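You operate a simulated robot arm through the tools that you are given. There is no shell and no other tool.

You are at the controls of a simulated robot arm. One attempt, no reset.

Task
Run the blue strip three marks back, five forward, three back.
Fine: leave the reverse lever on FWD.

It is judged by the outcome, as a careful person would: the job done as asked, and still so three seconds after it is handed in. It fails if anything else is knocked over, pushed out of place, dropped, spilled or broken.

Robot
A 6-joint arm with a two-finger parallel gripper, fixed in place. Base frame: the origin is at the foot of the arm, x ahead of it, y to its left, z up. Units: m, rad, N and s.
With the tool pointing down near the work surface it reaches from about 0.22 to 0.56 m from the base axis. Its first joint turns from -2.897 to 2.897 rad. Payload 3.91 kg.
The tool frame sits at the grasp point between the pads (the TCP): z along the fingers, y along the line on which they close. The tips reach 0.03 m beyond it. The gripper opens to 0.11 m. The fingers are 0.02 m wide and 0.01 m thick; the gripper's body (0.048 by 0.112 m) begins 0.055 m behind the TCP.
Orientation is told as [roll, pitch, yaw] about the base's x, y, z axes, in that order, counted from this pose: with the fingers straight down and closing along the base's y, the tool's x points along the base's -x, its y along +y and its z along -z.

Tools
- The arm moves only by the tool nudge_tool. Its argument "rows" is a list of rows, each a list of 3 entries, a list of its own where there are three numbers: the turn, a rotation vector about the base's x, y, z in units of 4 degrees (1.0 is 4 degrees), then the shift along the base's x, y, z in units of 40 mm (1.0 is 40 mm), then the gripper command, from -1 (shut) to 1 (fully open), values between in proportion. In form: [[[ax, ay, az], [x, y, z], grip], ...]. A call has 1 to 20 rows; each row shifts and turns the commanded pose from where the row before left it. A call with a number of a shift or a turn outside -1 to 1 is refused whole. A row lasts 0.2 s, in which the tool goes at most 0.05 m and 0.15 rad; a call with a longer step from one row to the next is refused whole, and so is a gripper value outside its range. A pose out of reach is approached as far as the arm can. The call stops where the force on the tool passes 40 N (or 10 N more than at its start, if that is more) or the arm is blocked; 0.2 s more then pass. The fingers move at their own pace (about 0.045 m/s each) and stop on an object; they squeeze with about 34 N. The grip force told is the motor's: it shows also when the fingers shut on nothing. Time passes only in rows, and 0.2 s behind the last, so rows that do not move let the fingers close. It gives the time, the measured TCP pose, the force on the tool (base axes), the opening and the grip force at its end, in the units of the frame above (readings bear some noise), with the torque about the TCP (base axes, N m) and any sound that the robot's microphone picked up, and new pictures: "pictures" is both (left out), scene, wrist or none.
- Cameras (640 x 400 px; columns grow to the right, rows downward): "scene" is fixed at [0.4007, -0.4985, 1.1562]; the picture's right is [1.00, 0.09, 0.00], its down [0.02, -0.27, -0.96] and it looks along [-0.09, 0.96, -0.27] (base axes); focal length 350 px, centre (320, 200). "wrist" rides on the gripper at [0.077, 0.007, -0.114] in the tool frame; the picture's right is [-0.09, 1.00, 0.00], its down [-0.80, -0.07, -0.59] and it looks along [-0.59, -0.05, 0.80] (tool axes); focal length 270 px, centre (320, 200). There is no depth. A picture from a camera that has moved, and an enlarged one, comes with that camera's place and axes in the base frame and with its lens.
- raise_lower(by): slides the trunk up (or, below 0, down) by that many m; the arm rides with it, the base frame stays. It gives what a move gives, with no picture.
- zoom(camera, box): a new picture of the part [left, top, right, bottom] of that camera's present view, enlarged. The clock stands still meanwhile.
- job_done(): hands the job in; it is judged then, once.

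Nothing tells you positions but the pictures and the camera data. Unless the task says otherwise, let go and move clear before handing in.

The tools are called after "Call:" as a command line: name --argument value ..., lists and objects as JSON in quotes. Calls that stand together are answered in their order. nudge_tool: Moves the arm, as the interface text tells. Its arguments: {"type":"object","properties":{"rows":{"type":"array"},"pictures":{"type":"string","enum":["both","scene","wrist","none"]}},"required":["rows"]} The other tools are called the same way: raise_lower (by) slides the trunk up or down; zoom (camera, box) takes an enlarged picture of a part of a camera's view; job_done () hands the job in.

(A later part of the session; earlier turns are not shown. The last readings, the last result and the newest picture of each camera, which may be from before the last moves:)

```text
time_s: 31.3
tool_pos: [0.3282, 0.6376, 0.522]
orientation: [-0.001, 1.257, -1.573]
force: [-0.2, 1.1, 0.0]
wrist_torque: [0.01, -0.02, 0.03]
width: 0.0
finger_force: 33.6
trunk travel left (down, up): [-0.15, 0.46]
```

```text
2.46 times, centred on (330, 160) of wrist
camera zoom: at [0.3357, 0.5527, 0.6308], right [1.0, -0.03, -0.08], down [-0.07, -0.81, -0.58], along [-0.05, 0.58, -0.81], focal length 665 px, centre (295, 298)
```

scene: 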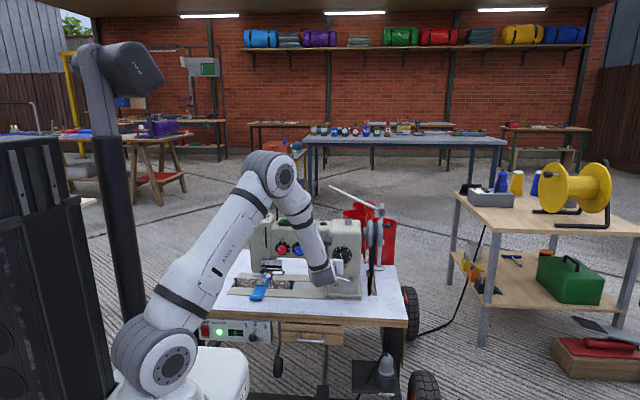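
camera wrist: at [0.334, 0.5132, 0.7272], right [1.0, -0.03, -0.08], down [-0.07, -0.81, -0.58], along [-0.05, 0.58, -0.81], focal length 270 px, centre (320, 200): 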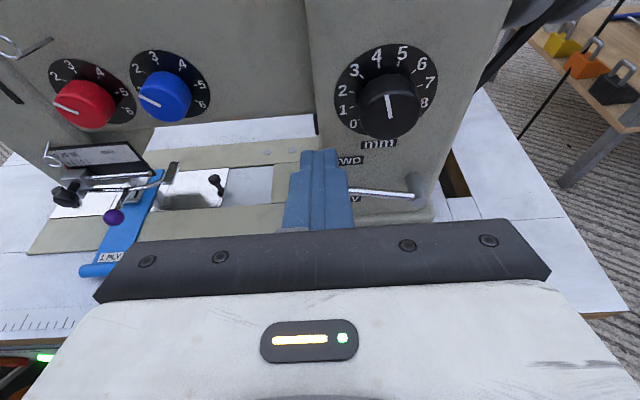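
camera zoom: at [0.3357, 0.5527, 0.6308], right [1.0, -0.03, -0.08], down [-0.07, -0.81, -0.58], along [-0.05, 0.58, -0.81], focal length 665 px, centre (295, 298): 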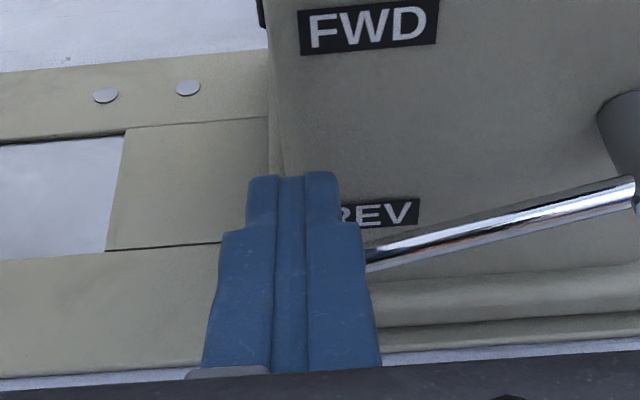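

The lever has swung well down past the middle toward REV. I'll back straight out and check where it rests.

Call:
nudge_tool --rows '[[[0, 0, 0], [0, -0.5, 0.2], -1], [[0, 0, 0], [0, -0.6, 0.3], -1], [[0, 0, 0], [-0.6, -0.3, 0.5], -1], [[0, 0, 0], [-0.6, 0, 0.5], -1], [[0, 0, 0], [0, 0, 0], -1]]'

Call:
zoom --camera "wrist" --box '[300, 60, 500, 220]'

Call:
zoom --camera "wrist" --box '[60, 60, 260, 240]'

```text
time_s: 32.5
tool_pos: [0.2793, 0.5799, 0.5846]
orientation: [0.0, 1.257, -1.571]
force: [0.1, 0.2, 1.0]
wrist_torque: [0.01, -0.03, 0.0]
width: 0.0001
finger_force: 34.3
trunk travel left (down, up): [-0.15, 0.46]
camera wrist: at [0.2856, 0.4947, 0.6923], right [1.0, -0.03, -0.08], down [-0.07, -0.81, -0.58], along [-0.05, 0.58, -0.81], focal length 270 px, centre (320, 200)
```

scene: 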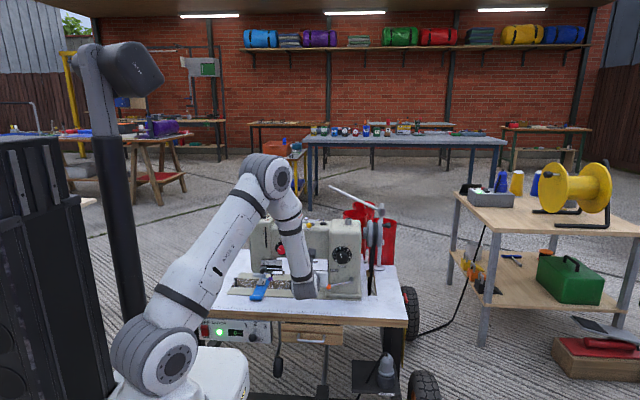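
wrist: 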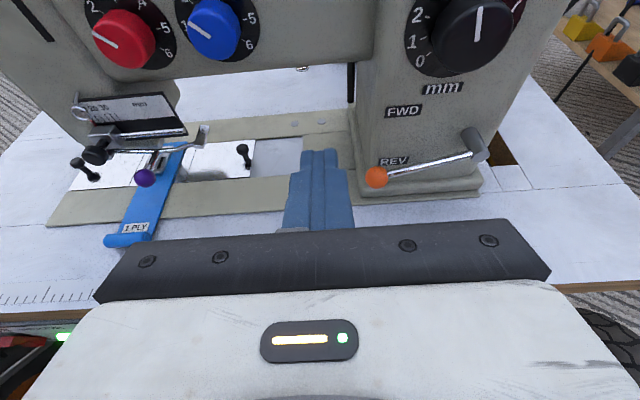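

```text
2.50 times, centred on (400, 140) of wrist
camera zoom: at [0.2856, 0.4947, 0.6923], right [1.0, -0.03, -0.08], down [-0.07, -0.81, -0.58], along [-0.05, 0.58, -0.81], focal length 676 px, centre (120, 350)
```

zoom: 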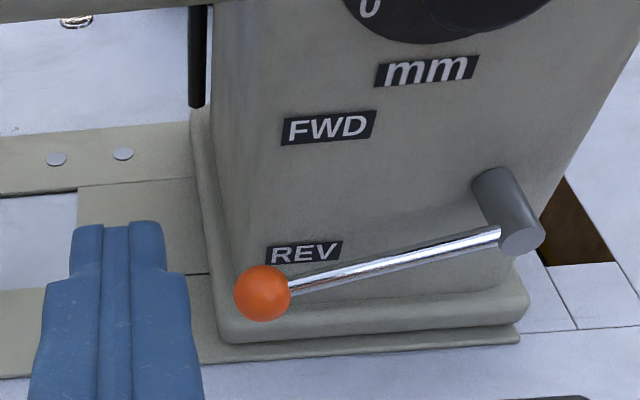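

```text
2.22 times, centred on (160, 150) of wrist
camera zoom: at [0.2856, 0.4947, 0.6923], right [1.0, -0.03, -0.08], down [-0.07, -0.81, -0.58], along [-0.05, 0.58, -0.81], focal length 601 px, centre (676, 311)
```

zoom: 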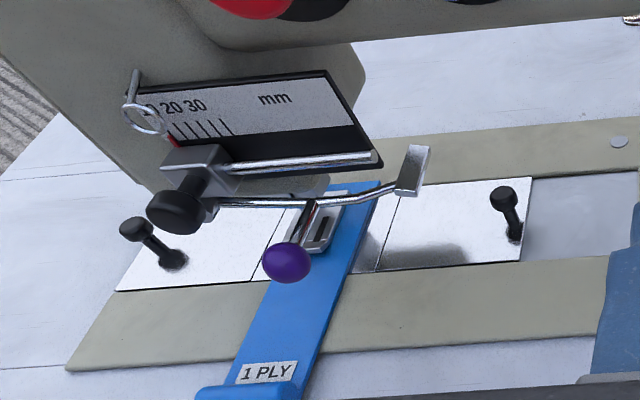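

The lever rests on REV by itself. Before going to the pedal I'll look closely at the foot and strip area for the "marks".

Call:
nudge_tool --rows '[[[0, 0, 0], [-0.8, -0.3, 0.2], -1], [[0, 0, 0], [-0.8, -0.3, 0.2], -1], [[0, 0, 0], [-0.8, 0, 0], -1], [[0, 0, 0], [-0.8, 0, 0], -1], [[0, 0, 0], [-0.8, 0, 0], -1]]'

Call:
zoom --camera "wrist" --box '[180, 60, 400, 200]'

Call:
zoom --camera "wrist" --box '[200, 0, 480, 100]'

Call:
zoom --camera "scene" --box '[245, 262, 285, 302]'

```text
time_s: 33.7
tool_pos: [0.1447, 0.5548, 0.6004]
orientation: [-0.019, 1.258, -1.568]
force: [0.5, -0.3, 1.2]
wrist_torque: [0.0, 0.0, 0.02]
width: 0.0
finger_force: 34.2
out of reach, approached as far as the arm can: row 5
trunk travel left (down, up): [-0.15, 0.46]
camera wrist: at [0.1533, 0.469, 0.7107], right [1.0, -0.01, -0.09], down [-0.06, -0.81, -0.58], along [-0.07, 0.58, -0.81], focal length 270 px, centre (320, 200)
```

scene: 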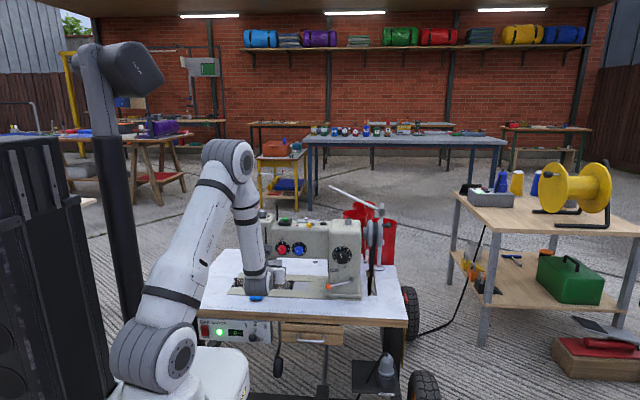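
wrist: 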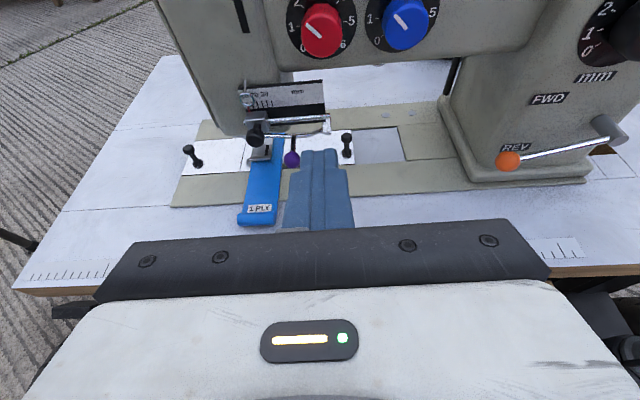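

```text
2.86 times, centred on (290, 130) of wrist
camera zoom: at [0.1533, 0.469, 0.7107], right [1.0, -0.01, -0.09], down [-0.06, -0.81, -0.58], along [-0.07, 0.58, -0.81], focal length 772 px, centre (406, 400)
```

zoom: 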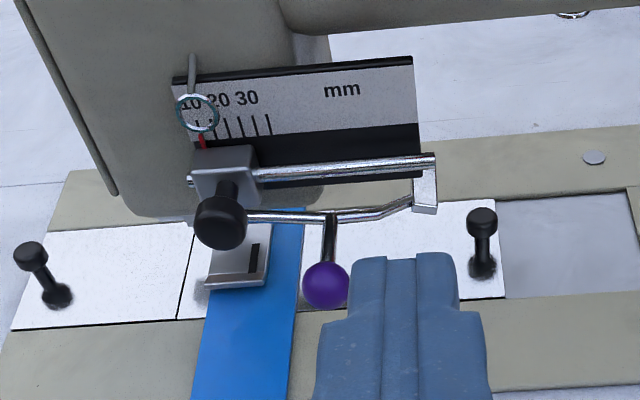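

```text
2.29 times, centred on (340, 50) of wrist
camera zoom: at [0.1533, 0.469, 0.7107], right [1.0, -0.01, -0.09], down [-0.06, -0.81, -0.58], along [-0.07, 0.58, -0.81], focal length 618 px, centre (274, 543)
```

zoom: 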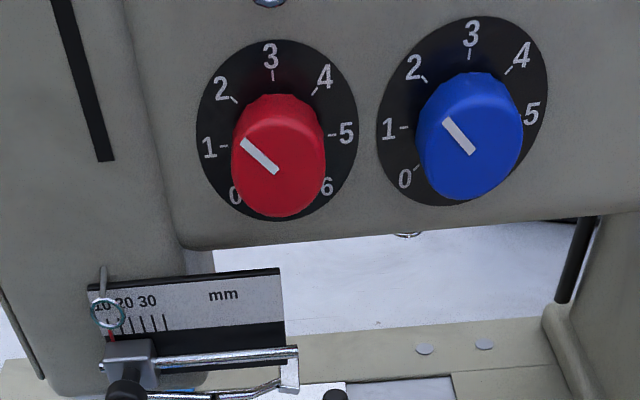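

```text
10.00 times, centred on (265, 282) of scene
camera zoom: at [0.4007, -0.4985, 1.1562], right [1.0, 0.09, 0.0], down [0.02, -0.27, -0.96], along [-0.09, 0.96, -0.27], focal length 3500 px, centre (870, -620)
```

zoom: 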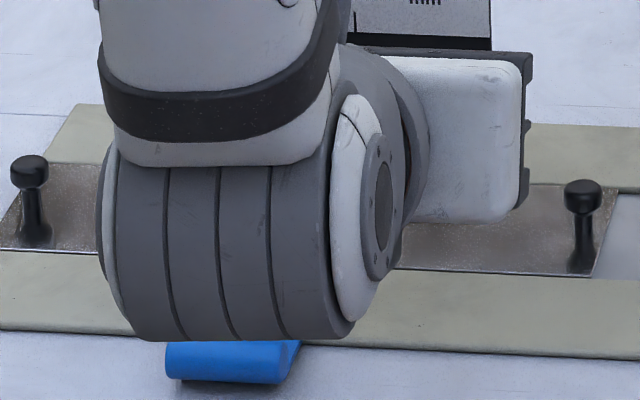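

No printed marks on the strip, so a "mark" is presumably one stitch or feed step as the machine runs. I'll take the tool back, straighten it to point down, and move above the foot pedal for a very short first press.

Call:
nudge_tool --rows '[[[-1, 0, 0], [0, -0.5, 0], -1], [[-1, 0, 0], [0, -0.5, 0], -1], [[-1, 0, 0], [0, -0.5, 0], -1], [[-1, 0, 0], [0, -0.5, 0], -1], [[-1, 0, 0], [0, -0.5, 0], -1], [[-1, 0, 0], [-0.4, -0.5, 0], -1], [[-1, 0, 0], [-0.4, -0.5, 0], -1], [[-1, 0, 0], [-0.4, -0.5, 0], -1], [[-1, 0, 0], [-0.4, -0.3, 0], -1], [[-1, 0, 0], [-0.4, 0, 0], -1], [[-1, 0, 0], [-0.4, 0, 0], -1], [[-1, 0, 0], [-0.4, 0, 0], -1], [[-1, 0, 0], [-0.4, 0, 0], -1], [[-1, 0, 0], [-0.4, 0, 0], -1], [[-1, 0, 0], [-0.4, 0, 0], -1], [[-1, 0, 0], [-0.4, 0, 0], -1], [[-1, 0, 0], [-0.4, 0, 0], -1], [[-1, 0, 0], [-0.4, 0, 0], -1]]'

```text
time_s: 37.5
tool_pos: [-0.0636, 0.3768, 0.5456]
orientation: [0.085, 0.076, -1.578]
force: [0.9, 0.6, 0.0]
wrist_torque: [0.02, -0.03, 0.01]
width: 0.0002
finger_force: 33.7
out of reach, approached as far as the arm can: row 6, 7, 8, 9, 14, 15, 16, 17, 18
trunk travel left (down, up): [-0.15, 0.46]
camera wrist: at [-0.0654, 0.4438, 0.6655], right [0.99, -0.1, 0.08], down [-0.13, -0.84, 0.52], along [0.01, -0.53, -0.85], focal length 270 px, centre (320, 200)
```

scene: 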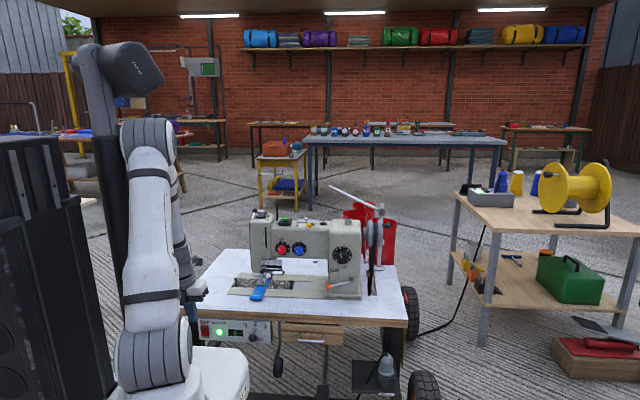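
wrist: 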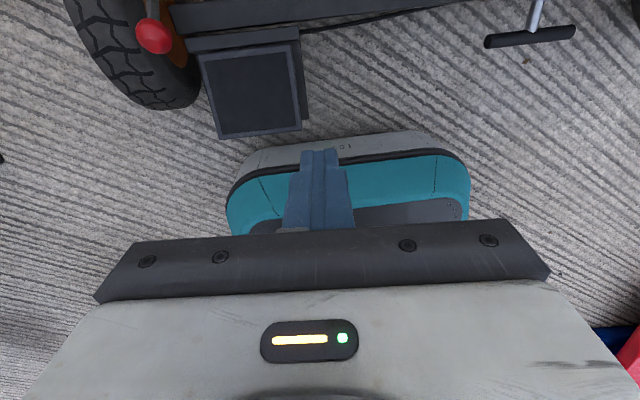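

The last wrist joint is at its limit at this yaw, so I'll turn the tool back toward yaw ≈ +30°, which suits the pedal. The pedal centre is refined to (-0.151, 0.360, 0.169).

Call:
nudge_tool --rows '[[[0, 0, 1], [0, 0, 0], -1], [[0, 0, 1], [0, 0, 0], -1], [[0, 0, 1], [0, 0, 0], -1], [[0, 0, 1], [0, 0, 0], -1], [[0, 0, 1], [0, 0, 0], -1], [[0, 0, 1], [0, 0, 0], -1], [[0, 0, 1], [0, 0, 0], -1], [[0, 0, 1], [0, 0, 0], -1], [[0, 0, 1], [0, 0, 0], -1], [[0, 0, 1], [0, 0, 0], -1], [[0, 0, 1], [0, 0, 0], -1], [[0, 0, 1], [0, 0, 0], -1], [[0, 0, 1], [0, 0, 0], -1], [[0, 0, 1], [0, 0, 0], -1], [[0, 0, 1], [0, 0, 0], -1], [[0, 0, 1], [0, 0, 0], -1], [[0, 0, 1], [0, 0, 0], -1], [[0, 0, 1], [0, 0, 0], -1], [[0, 0, 1], [0, 0, 0], -1], [[0, 0, 1], [0, 0, 0], -1]]'

```text
time_s: 41.7
tool_pos: [-0.0679, 0.3311, 0.4817]
orientation: [0.109, 0.067, -0.181]
force: [0.5, 0.3, 0.6]
wrist_torque: [-0.01, 0.01, -0.02]
width: 0.0
finger_force: 34.6
out of reach, approached as far as the arm can: row 9, 10, 11, 12, 13, 14, 15, 16, 17, 18, 19, 20
trunk travel left (down, up): [-0.15, 0.46]
camera wrist: at [-0.1379, 0.337, 0.6019], right [0.27, 0.96, 0.1], down [0.8, -0.28, 0.53], along [0.54, -0.06, -0.84], focal length 270 px, centre (320, 200)
```

scene: 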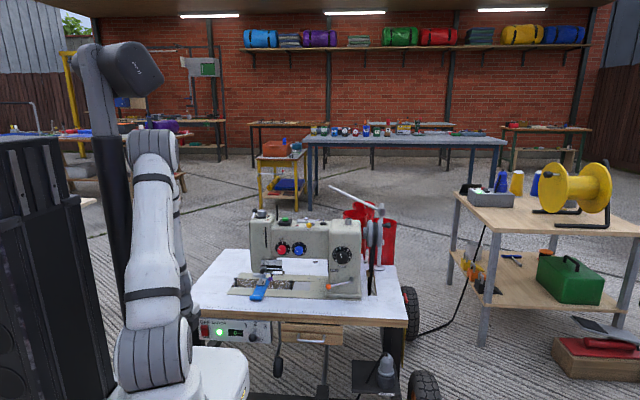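
wrist: 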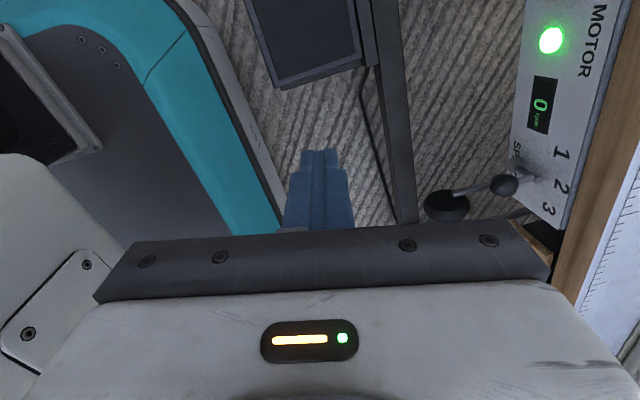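

The out-of-reach reports come from the folded arm at this height, and lower should be easier. I'll move down and left in steps and watch the measured pose.

Call:
nudge_tool --rows '[[[0, 0, 0], [0, 0, -0.5], -1], [[0, 0, 0], [0, 0, -0.5], -1], [[0, 0, 0], [0, 0, -0.5], -1], [[0, 0, 0], [0, 0, -0.5], -1], [[0, 0, 0], [0, 0, -0.5], -1], [[0, 0, 0], [0, 0, 0], -1]]' --pictures "wrist"

```text
time_s: 43.1
tool_pos: [-0.0709, 0.3461, 0.3911]
orientation: [0.07, 0.081, -0.172]
force: [0.3, -0.5, -0.2]
wrist_torque: [0.0, -0.01, -0.03]
width: 0.0001
finger_force: 34.4
out of reach, approached as far as the arm can: row 3, 4, 5
trunk travel left (down, up): [-0.15, 0.46]
camera wrist: at [-0.1364, 0.3559, 0.5119], right [0.26, 0.96, 0.06], down [0.82, -0.25, 0.52], along [0.52, -0.09, -0.85], focal length 270 px, centre (320, 200)
```

wrist: 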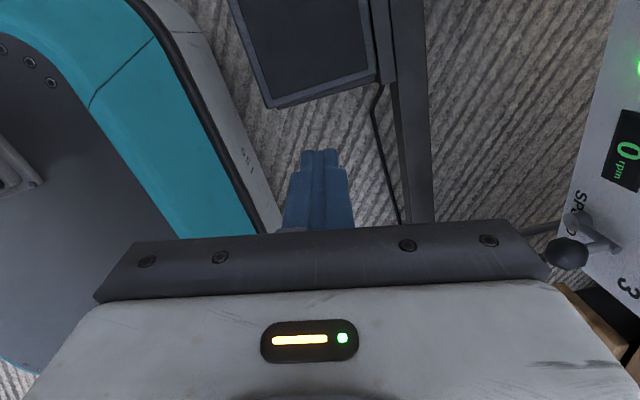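

The arm is too folded with the trunk this low. I'll raise the trunk 0.15 so it can work further below its shoulder.

Call:
raise_lower --by 0.15

Call:
nudge_tool --rows '[[[0, 0, 0], [0, 0, -0.5], -1], [[0, 0, 0], [0, 0, -0.5], -1], [[0, 0, 0], [0, 0, -0.5], -1], [[0, 0, 0], [0, 0, -0.5], -1], [[0, 0, 0], [0, 0, 0], -1]]' --pictures "wrist"

```text
time_s: 44.9
tool_pos: [-0.0694, 0.3451, 0.5411]
orientation: [0.07, 0.082, -0.172]
force: [0.5, -0.2, 0.5]
wrist_torque: [-0.02, -0.04, -0.03]
width: 0.0002
finger_force: 34.0
trunk travel left (down, up): [-0.3, 0.31]
```

```text
time_s: 46.1
tool_pos: [-0.068, 0.3626, 0.4684]
orientation: [0.056, 0.094, -0.169]
force: [-1.0, 0.4, 0.7]
wrist_torque: [0.02, 0.04, 0.01]
width: 0.0001
finger_force: 34.4
out of reach, approached as far as the arm can: row 2, 3, 4
trunk travel left (down, up): [-0.3, 0.31]
camera wrist: at [-0.134, 0.3732, 0.5902], right [0.26, 0.96, 0.05], down [0.82, -0.25, 0.51], along [0.51, -0.09, -0.86], focal length 270 px, centre (320, 200)
```

wrist: 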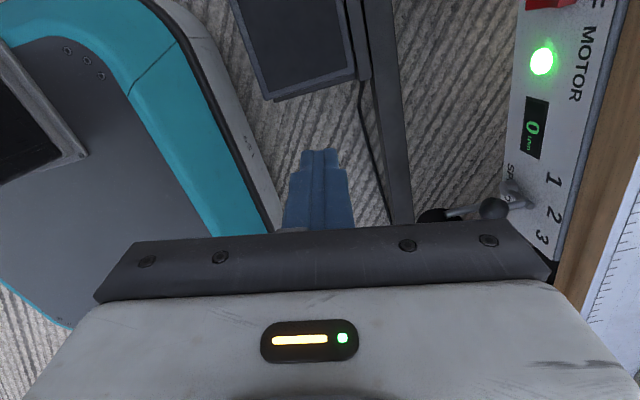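

The wrist seems to be near a singular pose. I'll raise the trunk further so the arm is more stretched, then straighten the tool.

Call:
raise_lower --by 0.12

Call:
nudge_tool --rows '[[[0, 0, 0], [0, 0, -0.5], -1], [[0, 0, 0], [0, 0, -0.5], -1], [[-0.5, -0.6, 0], [0, 0, -0.5], -1], [[-0.5, -0.6, 0], [0, 0, -0.5], -1], [[0, 0, 0], [0, 0, 0], -1]]' --pictures "both"

```text
time_s: 47.6
tool_pos: [-0.0693, 0.362, 0.5879]
orientation: [0.057, 0.094, -0.17]
force: [-0.7, 0.0, 0.7]
wrist_torque: [-0.03, -0.03, -0.02]
width: 0.0002
finger_force: 33.8
trunk travel left (down, up): [-0.42, 0.19]
```

```text
time_s: 48.8
tool_pos: [-0.0722, 0.3761, 0.5124]
orientation: [-0.017, 0.011, -0.172]
force: [0.8, -0.5, 0.9]
wrist_torque: [0.01, -0.01, -0.01]
width: 0.0
finger_force: 33.8
out of reach, approached as far as the arm can: row 3, 4
trunk travel left (down, up): [-0.42, 0.19]
camera wrist: at [-0.1462, 0.3975, 0.6286], right [0.26, 0.97, -0.02], down [0.79, -0.2, 0.59], along [0.56, -0.17, -0.81], focal length 270 px, centre (320, 200)
```

scene: 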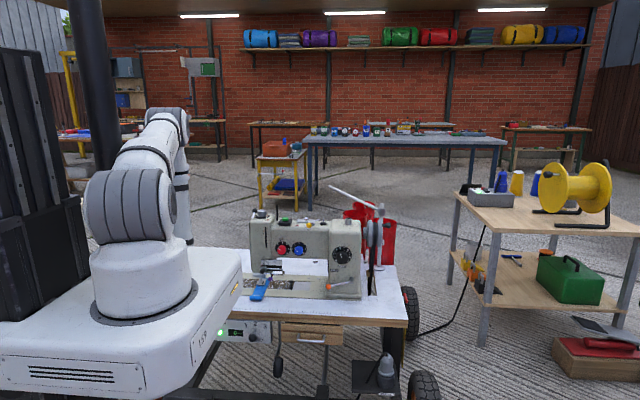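
wrist: 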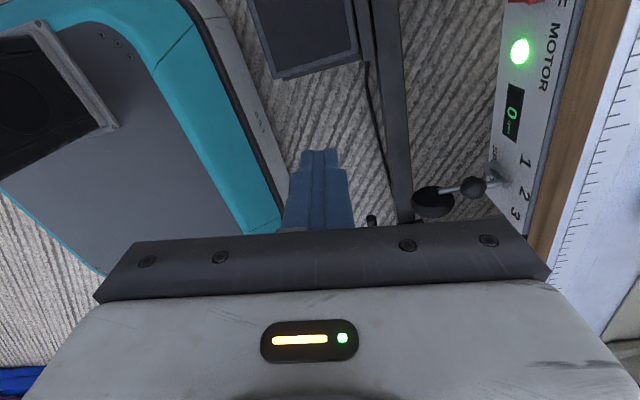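

The tool is nearly straight now. I'll continue left and down toward the pedal.

Call:
nudge_tool --rows '[[[0, 0, 0.5], [-0.4, -0.05, -0.4], -1], [[0, 0, 0.5], [-0.4, -0.05, -0.4], -1], [[0, 0, 0.5], [-0.4, -0.05, -0.4], -1], [[0, 0, 0.5], [-0.4, -0.05, -0.4], -1], [[0, 0, 0], [-0.2, 0, -0.4], -1], [[0, 0, 0], [0, 0, 0], -1]]' --pictures "both"

```text
time_s: 50.2
tool_pos: [-0.1499, 0.3796, 0.4346]
orientation: [-0.003, 0.001, -0.034]
force: [-0.1, 0.0, -0.3]
wrist_torque: [0.02, -0.01, -0.06]
width: 0.0
finger_force: 34.2
out of reach, approached as far as the arm can: row 1, 2
trunk travel left (down, up): [-0.42, 0.19]
camera wrist: at [-0.2262, 0.3892, 0.5502], right [0.12, 0.99, 0.0], down [0.8, -0.09, 0.59], along [0.59, -0.07, -0.8], focal length 270 px, centre (320, 200)
```

scene: 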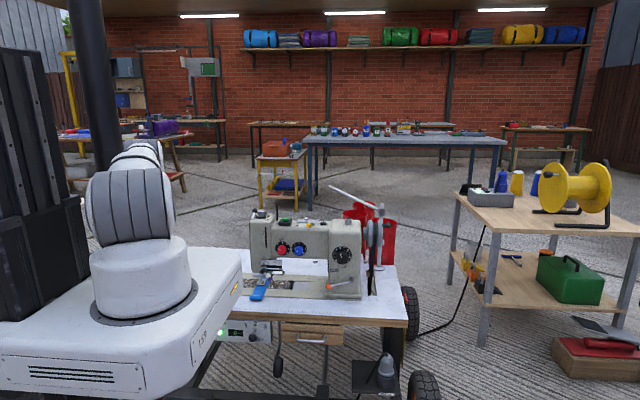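
wrist: 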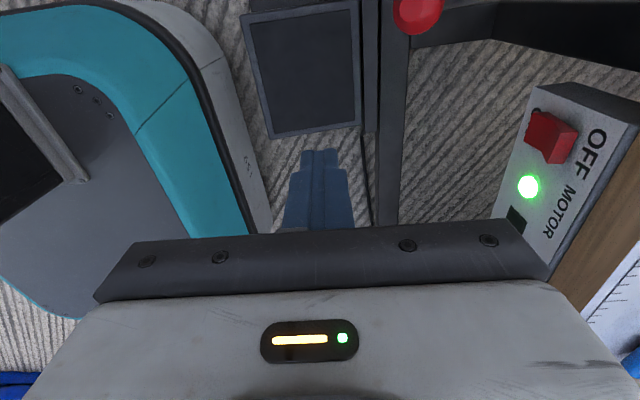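

The arm is now straight and over the pedal's column. I'll zoom in on the pedal to see how it is hinged.

Call:
zoom --camera "wrist" --box '[220, 0, 440, 160]'

Call:
zoom --camera "scene" --box '[180, 240, 380, 360]'

```text
2.50 times, centred on (330, 80) of wrist
camera zoom: at [-0.2262, 0.3892, 0.5502], right [0.12, 0.99, 0.0], down [0.8, -0.09, 0.59], along [0.59, -0.07, -0.8], focal length 676 px, centre (295, 500)
```

zoom: 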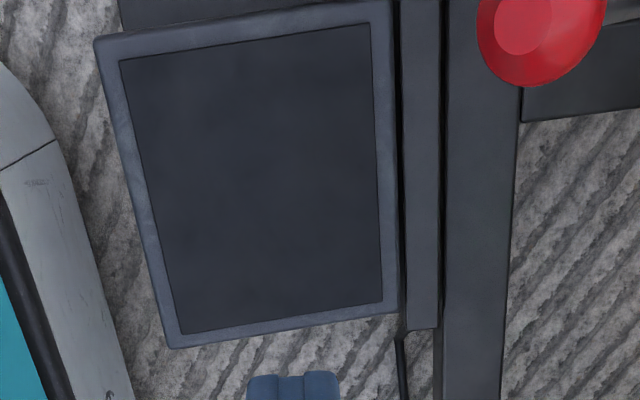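

```text
3.20 times, centred on (280, 300) of scene
camera zoom: at [0.4007, -0.4985, 1.1562], right [1.0, 0.09, 0.0], down [0.02, -0.27, -0.96], along [-0.09, 0.96, -0.27], focal length 1120 px, centre (448, -120)
```

zoom: 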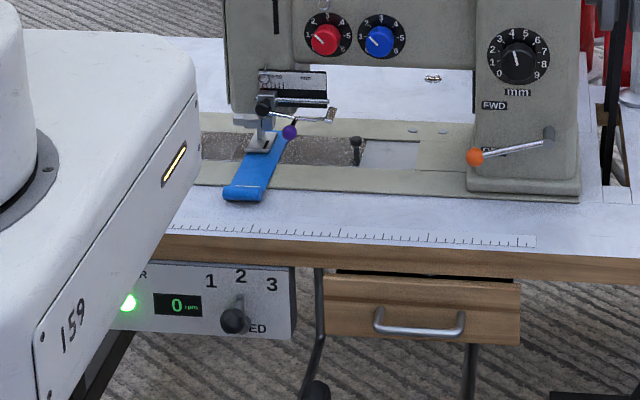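

I have a clear scene view of the rpm display and the strip. I'll take a reference close-up of the strip, then descend to just above the pad.

Call:
zoom --camera "scene" --box '[240, 265, 290, 305]'

Call:
nudge_tool --rows '[[[0, 0, 0], [0, -0.2, -0.5], -1], [[0, 0, 0], [0, -0.2, -0.5], -1], [[0, 0, 0], [0, -0.2, -0.5], -1], [[0, 0, 0], [0, -0.2, -0.5], -1], [[0, 0, 0], [0, -0.1, -0.5], -1], [[0, 0, 0], [0, 0, -0.5], -1], [[0, 0, 0], [0, 0, -0.5], -1], [[0, 0, 0], [0, 0, -0.5], -1], [[0, 0, 0], [0, 0, -0.5], -1], [[0, 0, 0], [0, 0, 0], -1]]' --pictures "both"

```text
10.00 times, centred on (265, 285) of scene
camera zoom: at [0.4007, -0.4985, 1.1562], right [1.0, 0.09, 0.0], down [0.02, -0.27, -0.96], along [-0.09, 0.96, -0.27], focal length 3500 px, centre (870, -650)
```

zoom: 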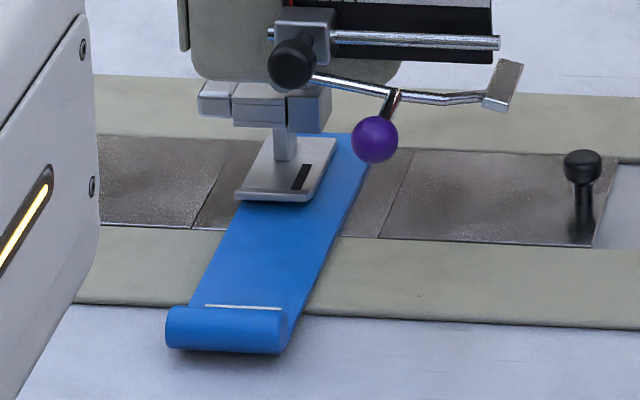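

```text
time_s: 52.4
tool_pos: [-0.1555, 0.3549, 0.2513]
orientation: [0.006, -0.007, -0.032]
force: [0.4, 0.3, 0.8]
wrist_torque: [-0.03, -0.02, -0.01]
width: 0.0
finger_force: 33.6
out of reach, approached as far as the arm can: row 2, 3, 4
trunk travel left (down, up): [-0.42, 0.19]
camera wrist: at [-0.2333, 0.3636, 0.3663], right [0.12, 0.99, 0.01], down [0.79, -0.1, 0.6], along [0.6, -0.07, -0.8], focal length 270 px, centre (320, 200)
```

scene: 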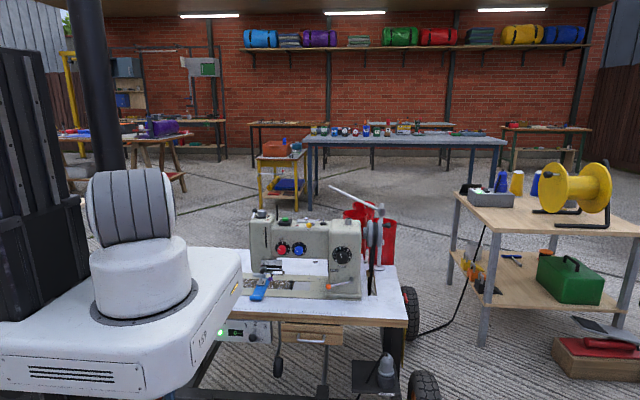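
wrist: 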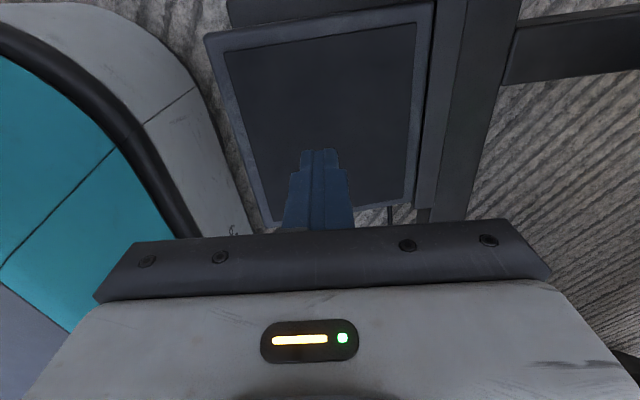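

The tip is about 5 cm above the pad. I'll descend in small steps toward contact, checking the rpm display.

Call:
nudge_tool --rows '[[[0, 0, 0], [0, 0, -0.25], -1], [[0, 0, 0], [0, 0, -0.25], -1], [[0, 0, 0], [0, 0, -0.25], -1], [[0, 0, 0], [0, 0, 0], -1]]' --pictures "wrist"

Call:
zoom --camera "scene" --box '[200, 260, 320, 350]'

```text
time_s: 53.4
tool_pos: [-0.1534, 0.3484, 0.2254]
orientation: [0.012, -0.01, -0.034]
force: [0.6, 0.1, 0.1]
wrist_torque: [0.0, 0.03, 0.0]
width: 0.0002
finger_force: 34.1
out of reach, approached as far as the arm can: row 2, 3
trunk travel left (down, up): [-0.42, 0.19]
camera wrist: at [-0.2312, 0.3559, 0.3412], right [0.12, 0.99, 0.01], down [0.79, -0.1, 0.6], along [0.6, -0.06, -0.8], focal length 270 px, centre (320, 200)
```

wrist: 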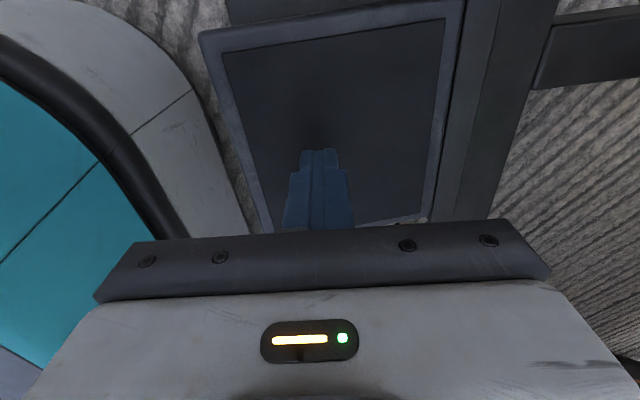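

```text
4.44 times, centred on (260, 305) of scene
camera zoom: at [0.4007, -0.4985, 1.1562], right [1.0, 0.09, 0.0], down [0.02, -0.27, -0.96], along [-0.09, 0.96, -0.27], focal length 1556 px, centre (587, -267)
```

zoom: 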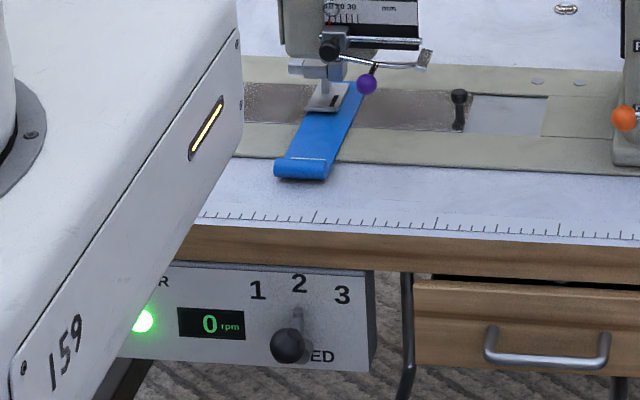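

The arm is nearly fully stretched downward here. I'll raise the tool a bit with the arm and lower the trunk to gain slack.

Call:
nudge_tool --rows '[[[0, 0, 0], [0, 0.1, 0.5], -1], [[0, 0, 0], [0, 0, 0.5], -1], [[0, 0, 0], [0, 0, 0.5], -1], [[0, 0, 0], [0, 0, 0.5], -1]]' --pictures "none"

Call:
raise_lower --by -0.07

Call:
nudge_tool --rows '[[[0, 0, 0], [0, 0, -0.1], -1], [[0, 0, 0], [0, 0, 0], -1]]' --pictures "wrist"

```text
time_s: 54.4
tool_pos: [-0.1512, 0.3525, 0.3059]
orientation: [-0.008, 0.004, -0.033]
force: [-1.0, -0.1, 0.4]
wrist_torque: [0.0, 0.01, -0.01]
width: 0.0001
finger_force: 34.1
trunk travel left (down, up): [-0.42, 0.19]
```

```text
time_s: 55.5
tool_pos: [-0.1519, 0.3526, 0.2352]
orientation: [-0.008, 0.004, -0.033]
force: [-0.7, -0.5, 0.0]
wrist_torque: [0.0, -0.01, -0.03]
width: 0.0003
finger_force: 34.0
trunk travel left (down, up): [-0.35, 0.26]
```

```text
time_s: 56.0
tool_pos: [-0.1518, 0.3527, 0.2322]
orientation: [-0.007, 0.006, -0.034]
force: [-0.4, -0.4, -0.4]
wrist_torque: [0.02, 0.01, 0.0]
width: 0.0
finger_force: 33.9
trunk travel left (down, up): [-0.35, 0.26]
camera wrist: at [-0.2287, 0.3625, 0.3475], right [0.12, 0.99, -0.01], down [0.8, -0.09, 0.59], along [0.59, -0.08, -0.81], focal length 270 px, centre (320, 200)
```

wrist: 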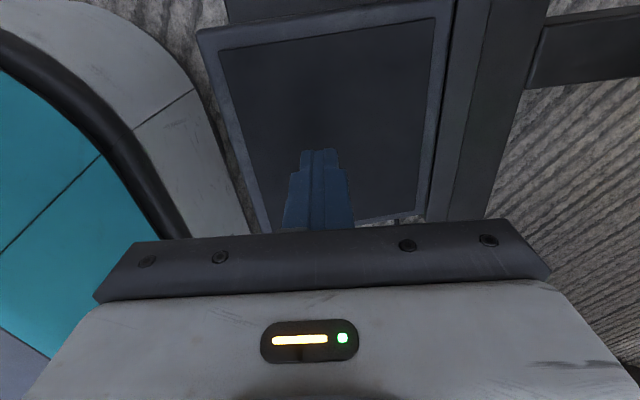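

Call:
nudge_tool --rows '[[[0, 0, 0], [0, 0, -0.125], -1], [[0, 0, 0], [0, 0, -0.125], -1], [[0, 0, 0], [0, 0, -0.125], -1], [[0, 0, 0], [0, 0, -0.125], -1]]' --pictures "none"

Call:
zoom --camera "wrist" --box '[220, 80, 420, 240]'

Call:
zoom --camera "scene" --box '[200, 260, 320, 350]'

```text
time_s: 57.0
tool_pos: [-0.1531, 0.3518, 0.2129]
orientation: [-0.008, 0.004, -0.033]
force: [-0.5, -2.9, 3.3]
wrist_torque: [-0.07, 0.0, -0.03]
width: 0.0
finger_force: 33.9
trunk travel left (down, up): [-0.35, 0.26]
```

```text
2.50 times, centred on (320, 160) of wrist
camera zoom: at [-0.229, 0.3616, 0.3281], right [0.12, 0.99, -0.01], down [0.8, -0.09, 0.59], along [0.59, -0.08, -0.81], focal length 676 px, centre (320, 300)
```

zoom: 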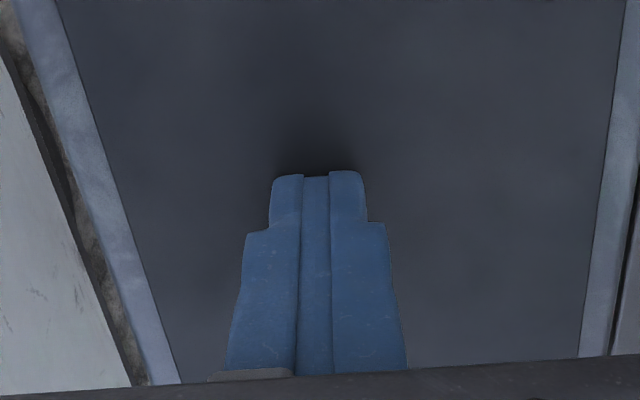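

```text
4.44 times, centred on (260, 305) of scene
camera zoom: at [0.4007, -0.4985, 1.1562], right [1.0, 0.09, 0.0], down [0.02, -0.27, -0.96], along [-0.09, 0.96, -0.27], focal length 1556 px, centre (587, -267)
```

zoom: 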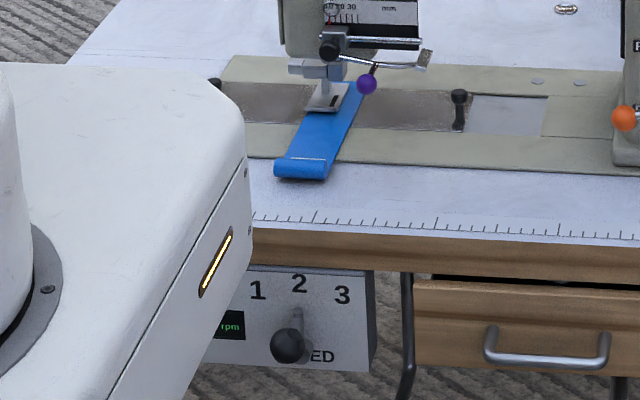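

I've touched the pad lightly. The contact force shows that it slopes up toward the back. I'll press slightly further to feel its spring and listen.

Call:
nudge_tool --rows '[[[0, 0, 0], [0, 0, -0.1], -1]]' --pictures "none"

Call:
zoom --camera "scene" --box '[240, 265, 290, 305]'

```text
time_s: 57.5
tool_pos: [-0.1526, 0.3513, 0.2092]
orientation: [-0.006, 0.004, -0.034]
force: [-1.8, -2.8, 3.3]
wrist_torque: [-0.13, 0.0, -0.03]
width: 0.0
finger_force: 33.9
trunk travel left (down, up): [-0.35, 0.26]
```

```text
10.00 times, centred on (265, 285) of scene
camera zoom: at [0.4007, -0.4985, 1.1562], right [1.0, 0.09, 0.0], down [0.02, -0.27, -0.96], along [-0.09, 0.96, -0.27], focal length 3500 px, centre (870, -650)
```

zoom: 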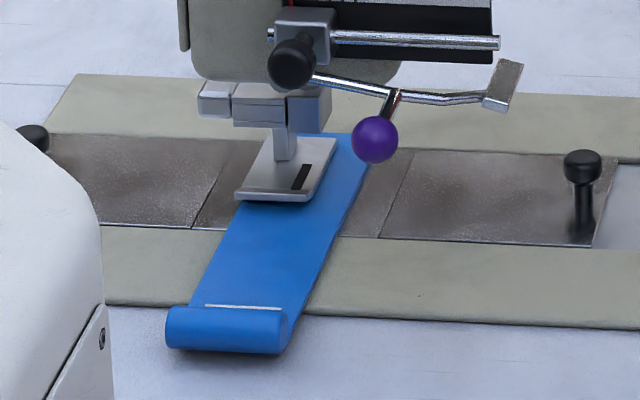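

Nothing is running yet at this depth, with a light spring of about 4 N. I'll do short taps of increasing depth, springing back each time.

Call:
nudge_tool --rows '[[[0, 0, 0], [0, 0, -0.15], -1], [[0, 0, 0], [0, 0, 0.2], -1]]' --pictures "none"

Call:
zoom --camera "scene" --box '[240, 265, 290, 305]'

```text
time_s: 58.0
tool_pos: [-0.151, 0.3534, 0.2142]
orientation: [-0.008, 0.002, -0.031]
force: [0.1, 1.0, 0.2]
wrist_torque: [0.0, -0.01, 0.02]
width: 0.0
finger_force: 34.3
out of reach, approached as far as the arm can: row 1
trunk travel left (down, up): [-0.35, 0.26]
```

```text
10.00 times, centred on (265, 285) of scene
camera zoom: at [0.4007, -0.4985, 1.1562], right [1.0, 0.09, 0.0], down [0.02, -0.27, -0.96], along [-0.09, 0.96, -0.27], focal length 3500 px, centre (870, -650)
```

zoom: 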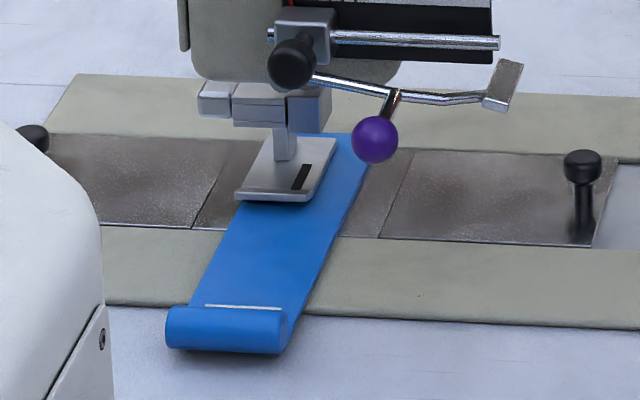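

The arm hits a limit just below here. I'll try pressing nearer the pedal's back (toe) side, where the pad is higher.

Call:
nudge_tool --rows '[[[0, 0, 0], [0, 0, 0.5], -1], [[0, 0, 0], [0, 0.5, 0.4], -1], [[0, 0, 0], [0, 0.4, 0], -1], [[0, 0, 0], [0, 0, 0], -1]]' --pictures "wrist"

Call:
zoom --camera "wrist" --box '[170, 0, 490, 200]'

```text
time_s: 59.0
tool_pos: [-0.1567, 0.3672, 0.2338]
orientation: [-0.006, 0.018, -0.032]
force: [0.0, -0.3, -0.6]
wrist_torque: [0.01, 0.03, 0.05]
width: 0.0
finger_force: 34.1
out of reach, approached as far as the arm can: row 1, 2, 3
trunk travel left (down, up): [-0.35, 0.26]
camera wrist: at [-0.2312, 0.3774, 0.3507], right [0.12, 0.99, -0.01], down [0.81, -0.09, 0.58], along [0.57, -0.08, -0.81], focal length 270 px, centre (320, 200)
```

wrist: 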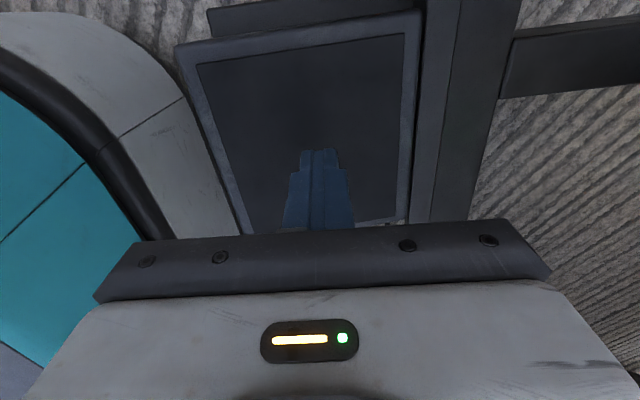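

```text
2.00 times, centred on (330, 100) of wrist
camera zoom: at [-0.2312, 0.3774, 0.3507], right [0.12, 0.99, -0.01], down [0.81, -0.09, 0.58], along [0.57, -0.08, -0.81], focal length 541 px, centre (300, 400)
```

zoom: 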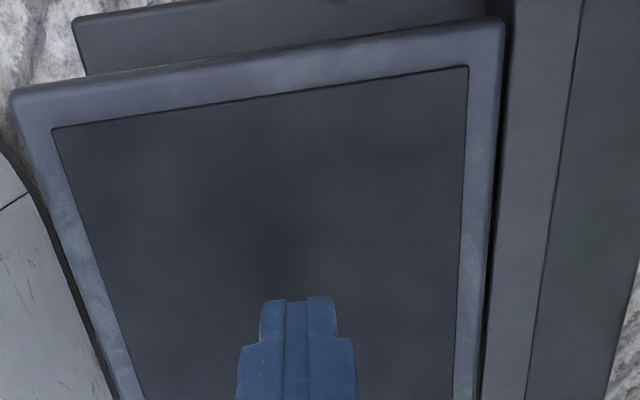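

Even small upward moves get flagged, so the last wrist joint is probably against its limit. I'll turn the tool to a larger yaw to free it, staying above the pad.

Call:
nudge_tool --rows '[[[0, 0, 1], [0, 0, 0.2], -1], [[0, 0, 1], [0, 0, 0.2], -1], [[0, 0, 1], [0, 0, 0.2], -1], [[0, 0, 1], [0, 0, 0.2], -1], [[0, 0, 1], [0, 0, 0.2], -1], [[0, 0, 1], [0, 0, 0], -1], [[0, 0, 1], [0, 0, 0], -1], [[0, 0, 1], [0, 0, 0], -1], [[0, 0, 1], [0, 0, 0], -1], [[0, 0, 1], [0, 0, 0], -1], [[0, 0, 1], [0, 0, 0], -1], [[0, 0, 1], [0, 0, 0], -1], [[0, 0, 1], [0, 0, 0], -1], [[0, 0, 1], [0, 0, 0], -1], [[0, 0, 1], [0, 0, 0], -1]]' --pictures "both"

```text
time_s: 62.2
tool_pos: [-0.1565, 0.3689, 0.2679]
orientation: [-0.009, 0.019, 0.963]
force: [0.4, -0.3, -0.7]
wrist_torque: [-0.01, 0.02, 0.04]
width: 0.0
finger_force: 34.0
out of reach, approached as far as the arm can: row 1
trunk travel left (down, up): [-0.35, 0.26]
camera wrist: at [-0.2056, 0.3113, 0.3838], right [-0.77, 0.64, -0.01], down [0.52, 0.63, 0.58], along [0.38, 0.44, -0.81], focal length 270 px, centre (320, 200)
```

scene: 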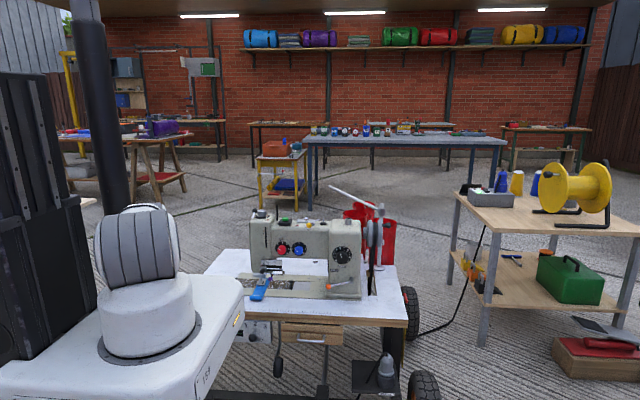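
wrist: 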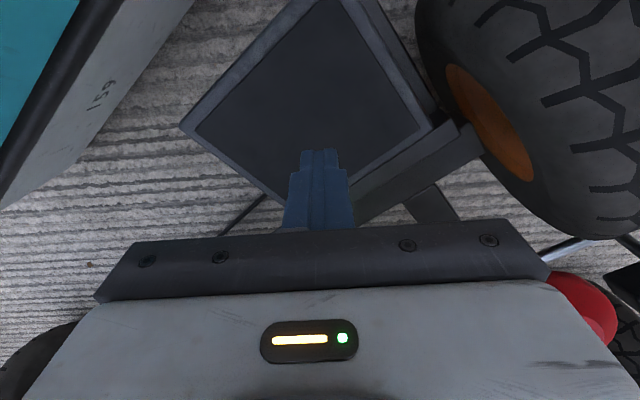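

That freed it. Now I'll move slightly toward the back of the pad and come down to contact in small steps.

Call:
nudge_tool --rows '[[[0, 0, 0], [0, 0.2, -0.25], -1], [[0, 0, 0], [0, 0.2, -0.25], -1], [[0, 0, 0], [0, 0, -0.25], -1], [[0, 0, 0], [0, 0, -0.1], -1]]' --pictures "none"

Call:
zoom --camera "wrist" --box '[170, 0, 490, 240]'

```text
time_s: 63.2
tool_pos: [-0.1561, 0.3812, 0.2376]
orientation: [-0.008, 0.02, 0.959]
force: [0.3, 0.7, -0.3]
wrist_torque: [-0.01, 0.02, 0.01]
width: 0.0
finger_force: 34.1
out of reach, approached as far as the arm can: row 1
trunk travel left (down, up): [-0.35, 0.26]
```

```text
1.67 times, centred on (330, 120) of wrist
camera zoom: at [-0.2055, 0.3235, 0.3542], right [-0.77, 0.64, -0.01], down [0.52, 0.63, 0.58], along [0.38, 0.44, -0.81], focal length 450 px, centre (303, 333)
```

zoom: 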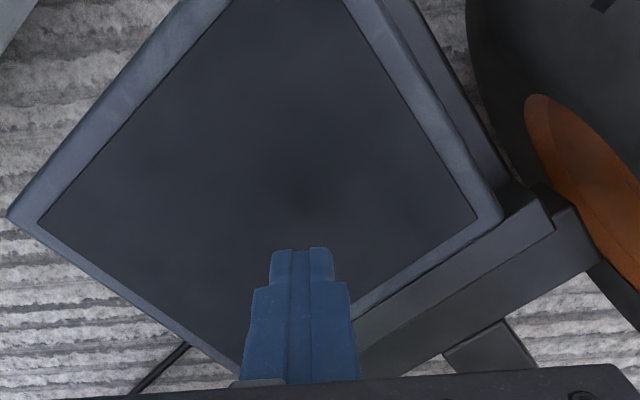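

Call:
nudge_tool --rows '[[[0, 0, 0], [0, 0, -0.1], -1], [[0, 0, 0], [0, 0, -0.1], -1], [[0, 0, 0], [0, 0, -0.1], -1]]' --pictures "none"

Call:
nudge_tool --rows '[[[0, 0, 0], [0, 0, -0.1], -1]]' --pictures "none"

Call:
zoom --camera "scene" --box '[240, 265, 290, 305]'

```text
time_s: 64.0
tool_pos: [-0.1563, 0.3805, 0.2244]
orientation: [-0.009, 0.019, 0.958]
force: [0.4, 0.3, -0.3]
wrist_torque: [0.0, 0.02, 0.01]
width: 0.0
finger_force: 33.5
trunk travel left (down, up): [-0.35, 0.26]
```

```text
time_s: 64.5
tool_pos: [-0.1554, 0.382, 0.2211]
orientation: [-0.009, 0.019, 0.959]
force: [0.3, 0.5, -0.3]
wrist_torque: [0.03, 0.02, 0.01]
width: 0.0
finger_force: 33.9
trunk travel left (down, up): [-0.35, 0.26]
```

```text
10.00 times, centred on (265, 285) of scene
camera zoom: at [0.4007, -0.4985, 1.1562], right [1.0, 0.09, 0.0], down [0.02, -0.27, -0.96], along [-0.09, 0.96, -0.27], focal length 3500 px, centre (870, -650)
```

zoom: 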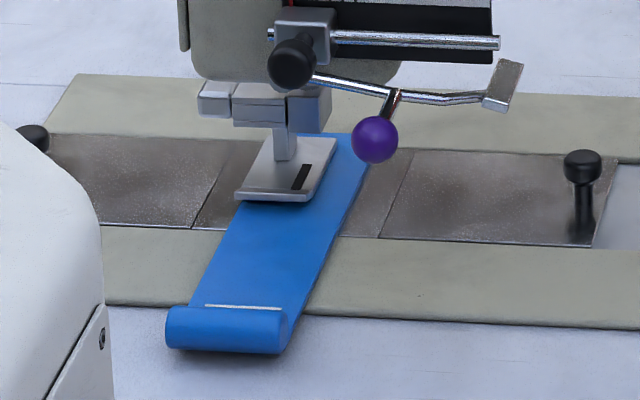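

Call:
nudge_tool --rows '[[[0, 0, 0], [0, 0, -0.1], -1], [[0, 0, 0], [0, 0, -0.1], -1]]' --pictures "none"

Call:
nudge_tool --rows '[[[0, 0, 0], [0, 0, -0.1], -1]]' --pictures "none"

Call:
zoom --camera "scene" --box '[240, 265, 290, 305]'

```text
time_s: 65.0
tool_pos: [-0.1579, 0.3809, 0.2129]
orientation: [-0.009, 0.018, 0.959]
force: [0.1, 0.7, 0.5]
wrist_torque: [-0.01, -0.01, -0.01]
width: 0.0
finger_force: 33.6
trunk travel left (down, up): [-0.35, 0.26]
```

```text
time_s: 65.5
tool_pos: [-0.1557, 0.381, 0.2099]
orientation: [-0.009, 0.02, 0.959]
force: [-2.8, -1.3, 2.7]
wrist_torque: [-0.06, 0.07, -0.03]
width: 0.0
finger_force: 33.9
trunk travel left (down, up): [-0.35, 0.26]
```

```text
10.00 times, centred on (265, 285) of scene
camera zoom: at [0.4007, -0.4985, 1.1562], right [1.0, 0.09, 0.0], down [0.02, -0.27, -0.96], along [-0.09, 0.96, -0.27], focal length 3500 px, centre (870, -650)
```

zoom: 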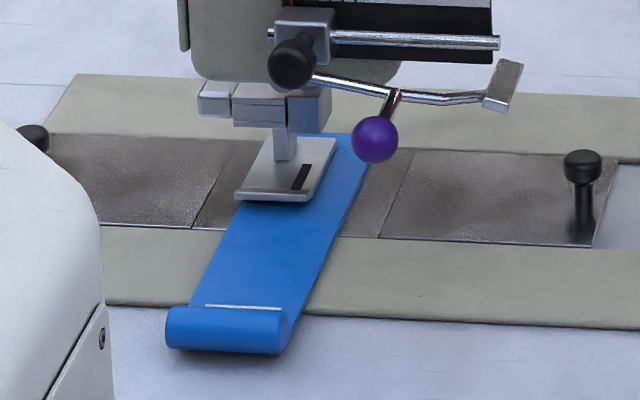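

Contact at the same height, so the pad is about level. I'll press in 4 mm increments from here, watching force, sound and strip.

Call:
nudge_tool --rows '[[[0, 0, 0], [0, 0, -0.1], -1]]' --pictures "none"

Call:
zoom --camera "scene" --box '[200, 260, 320, 350]'

```text
time_s: 65.8
tool_pos: [-0.1572, 0.3801, 0.2059]
orientation: [-0.01, 0.021, 0.96]
force: [0.9, -1.9, 5.2]
wrist_torque: [-0.14, -0.03, -0.02]
width: 0.0
finger_force: 34.2
trunk travel left (down, up): [-0.35, 0.26]
```

```text
4.44 times, centred on (260, 305) of scene
camera zoom: at [0.4007, -0.4985, 1.1562], right [1.0, 0.09, 0.0], down [0.02, -0.27, -0.96], along [-0.09, 0.96, -0.27], focal length 1556 px, centre (587, -267)
```

zoom: 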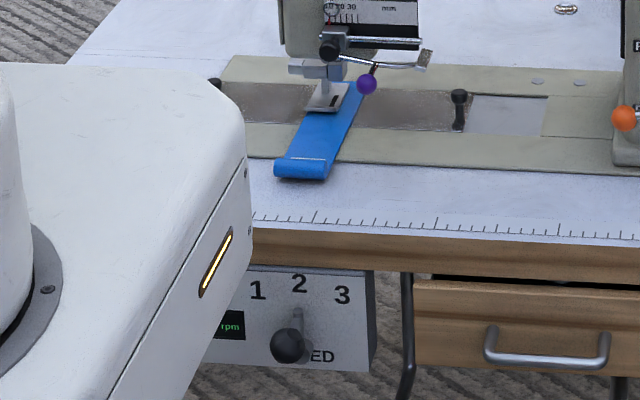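

Call:
nudge_tool --rows '[[[0, 0, 0], [0, 0, -0.1], -1], [[0, 0, 0], [0, 0, 0.1], -1]]' --pictures "none"

Call:
zoom --camera "scene" --box '[240, 265, 290, 305]'

Call:
nudge_tool --rows '[[[0, 0, 0], [0, 0, -0.2], -1], [[0, 0, 0], [0, 0, 0.2], -1]]' --pictures "none"

Call:
zoom --camera "scene" --box '[240, 265, 290, 305]'

```text
time_s: 66.5
tool_pos: [-0.1568, 0.3806, 0.2044]
orientation: [-0.009, 0.02, 0.961]
force: [3.7, -0.5, 5.6]
wrist_torque: [-0.07, -0.1, 0.05]
width: 0.0
finger_force: 33.7
trunk travel left (down, up): [-0.35, 0.26]
heard: click
```

```text
10.00 times, centred on (265, 285) of scene
camera zoom: at [0.4007, -0.4985, 1.1562], right [1.0, 0.09, 0.0], down [0.02, -0.27, -0.96], along [-0.09, 0.96, -0.27], focal length 3500 px, centre (870, -650)
```

zoom: 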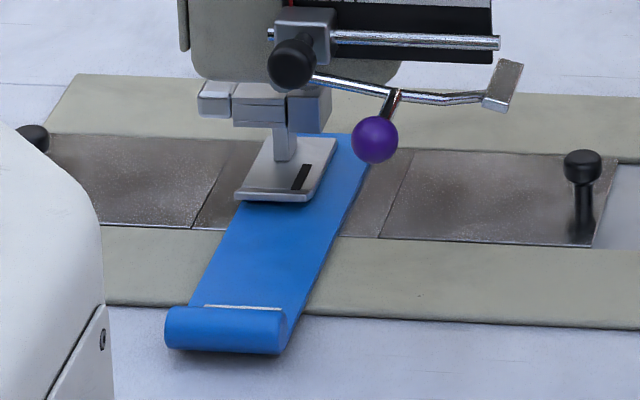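

```text
time_s: 67.0
tool_pos: [-0.1593, 0.3812, 0.2041]
orientation: [-0.006, 0.018, 0.96]
force: [3.5, 1.1, 5.4]
wrist_torque: [-0.02, -0.11, 0.06]
width: 0.0
finger_force: 34.1
trunk travel left (down, up): [-0.35, 0.26]
```

```text
10.00 times, centred on (265, 285) of scene
camera zoom: at [0.4007, -0.4985, 1.1562], right [1.0, 0.09, 0.0], down [0.02, -0.27, -0.96], along [-0.09, 0.96, -0.27], focal length 3500 px, centre (870, -650)
```

zoom: 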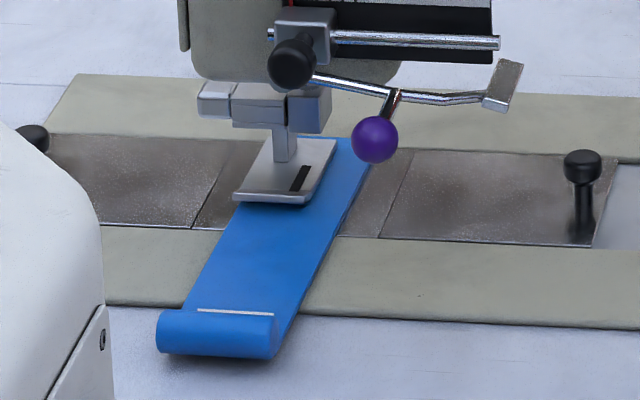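

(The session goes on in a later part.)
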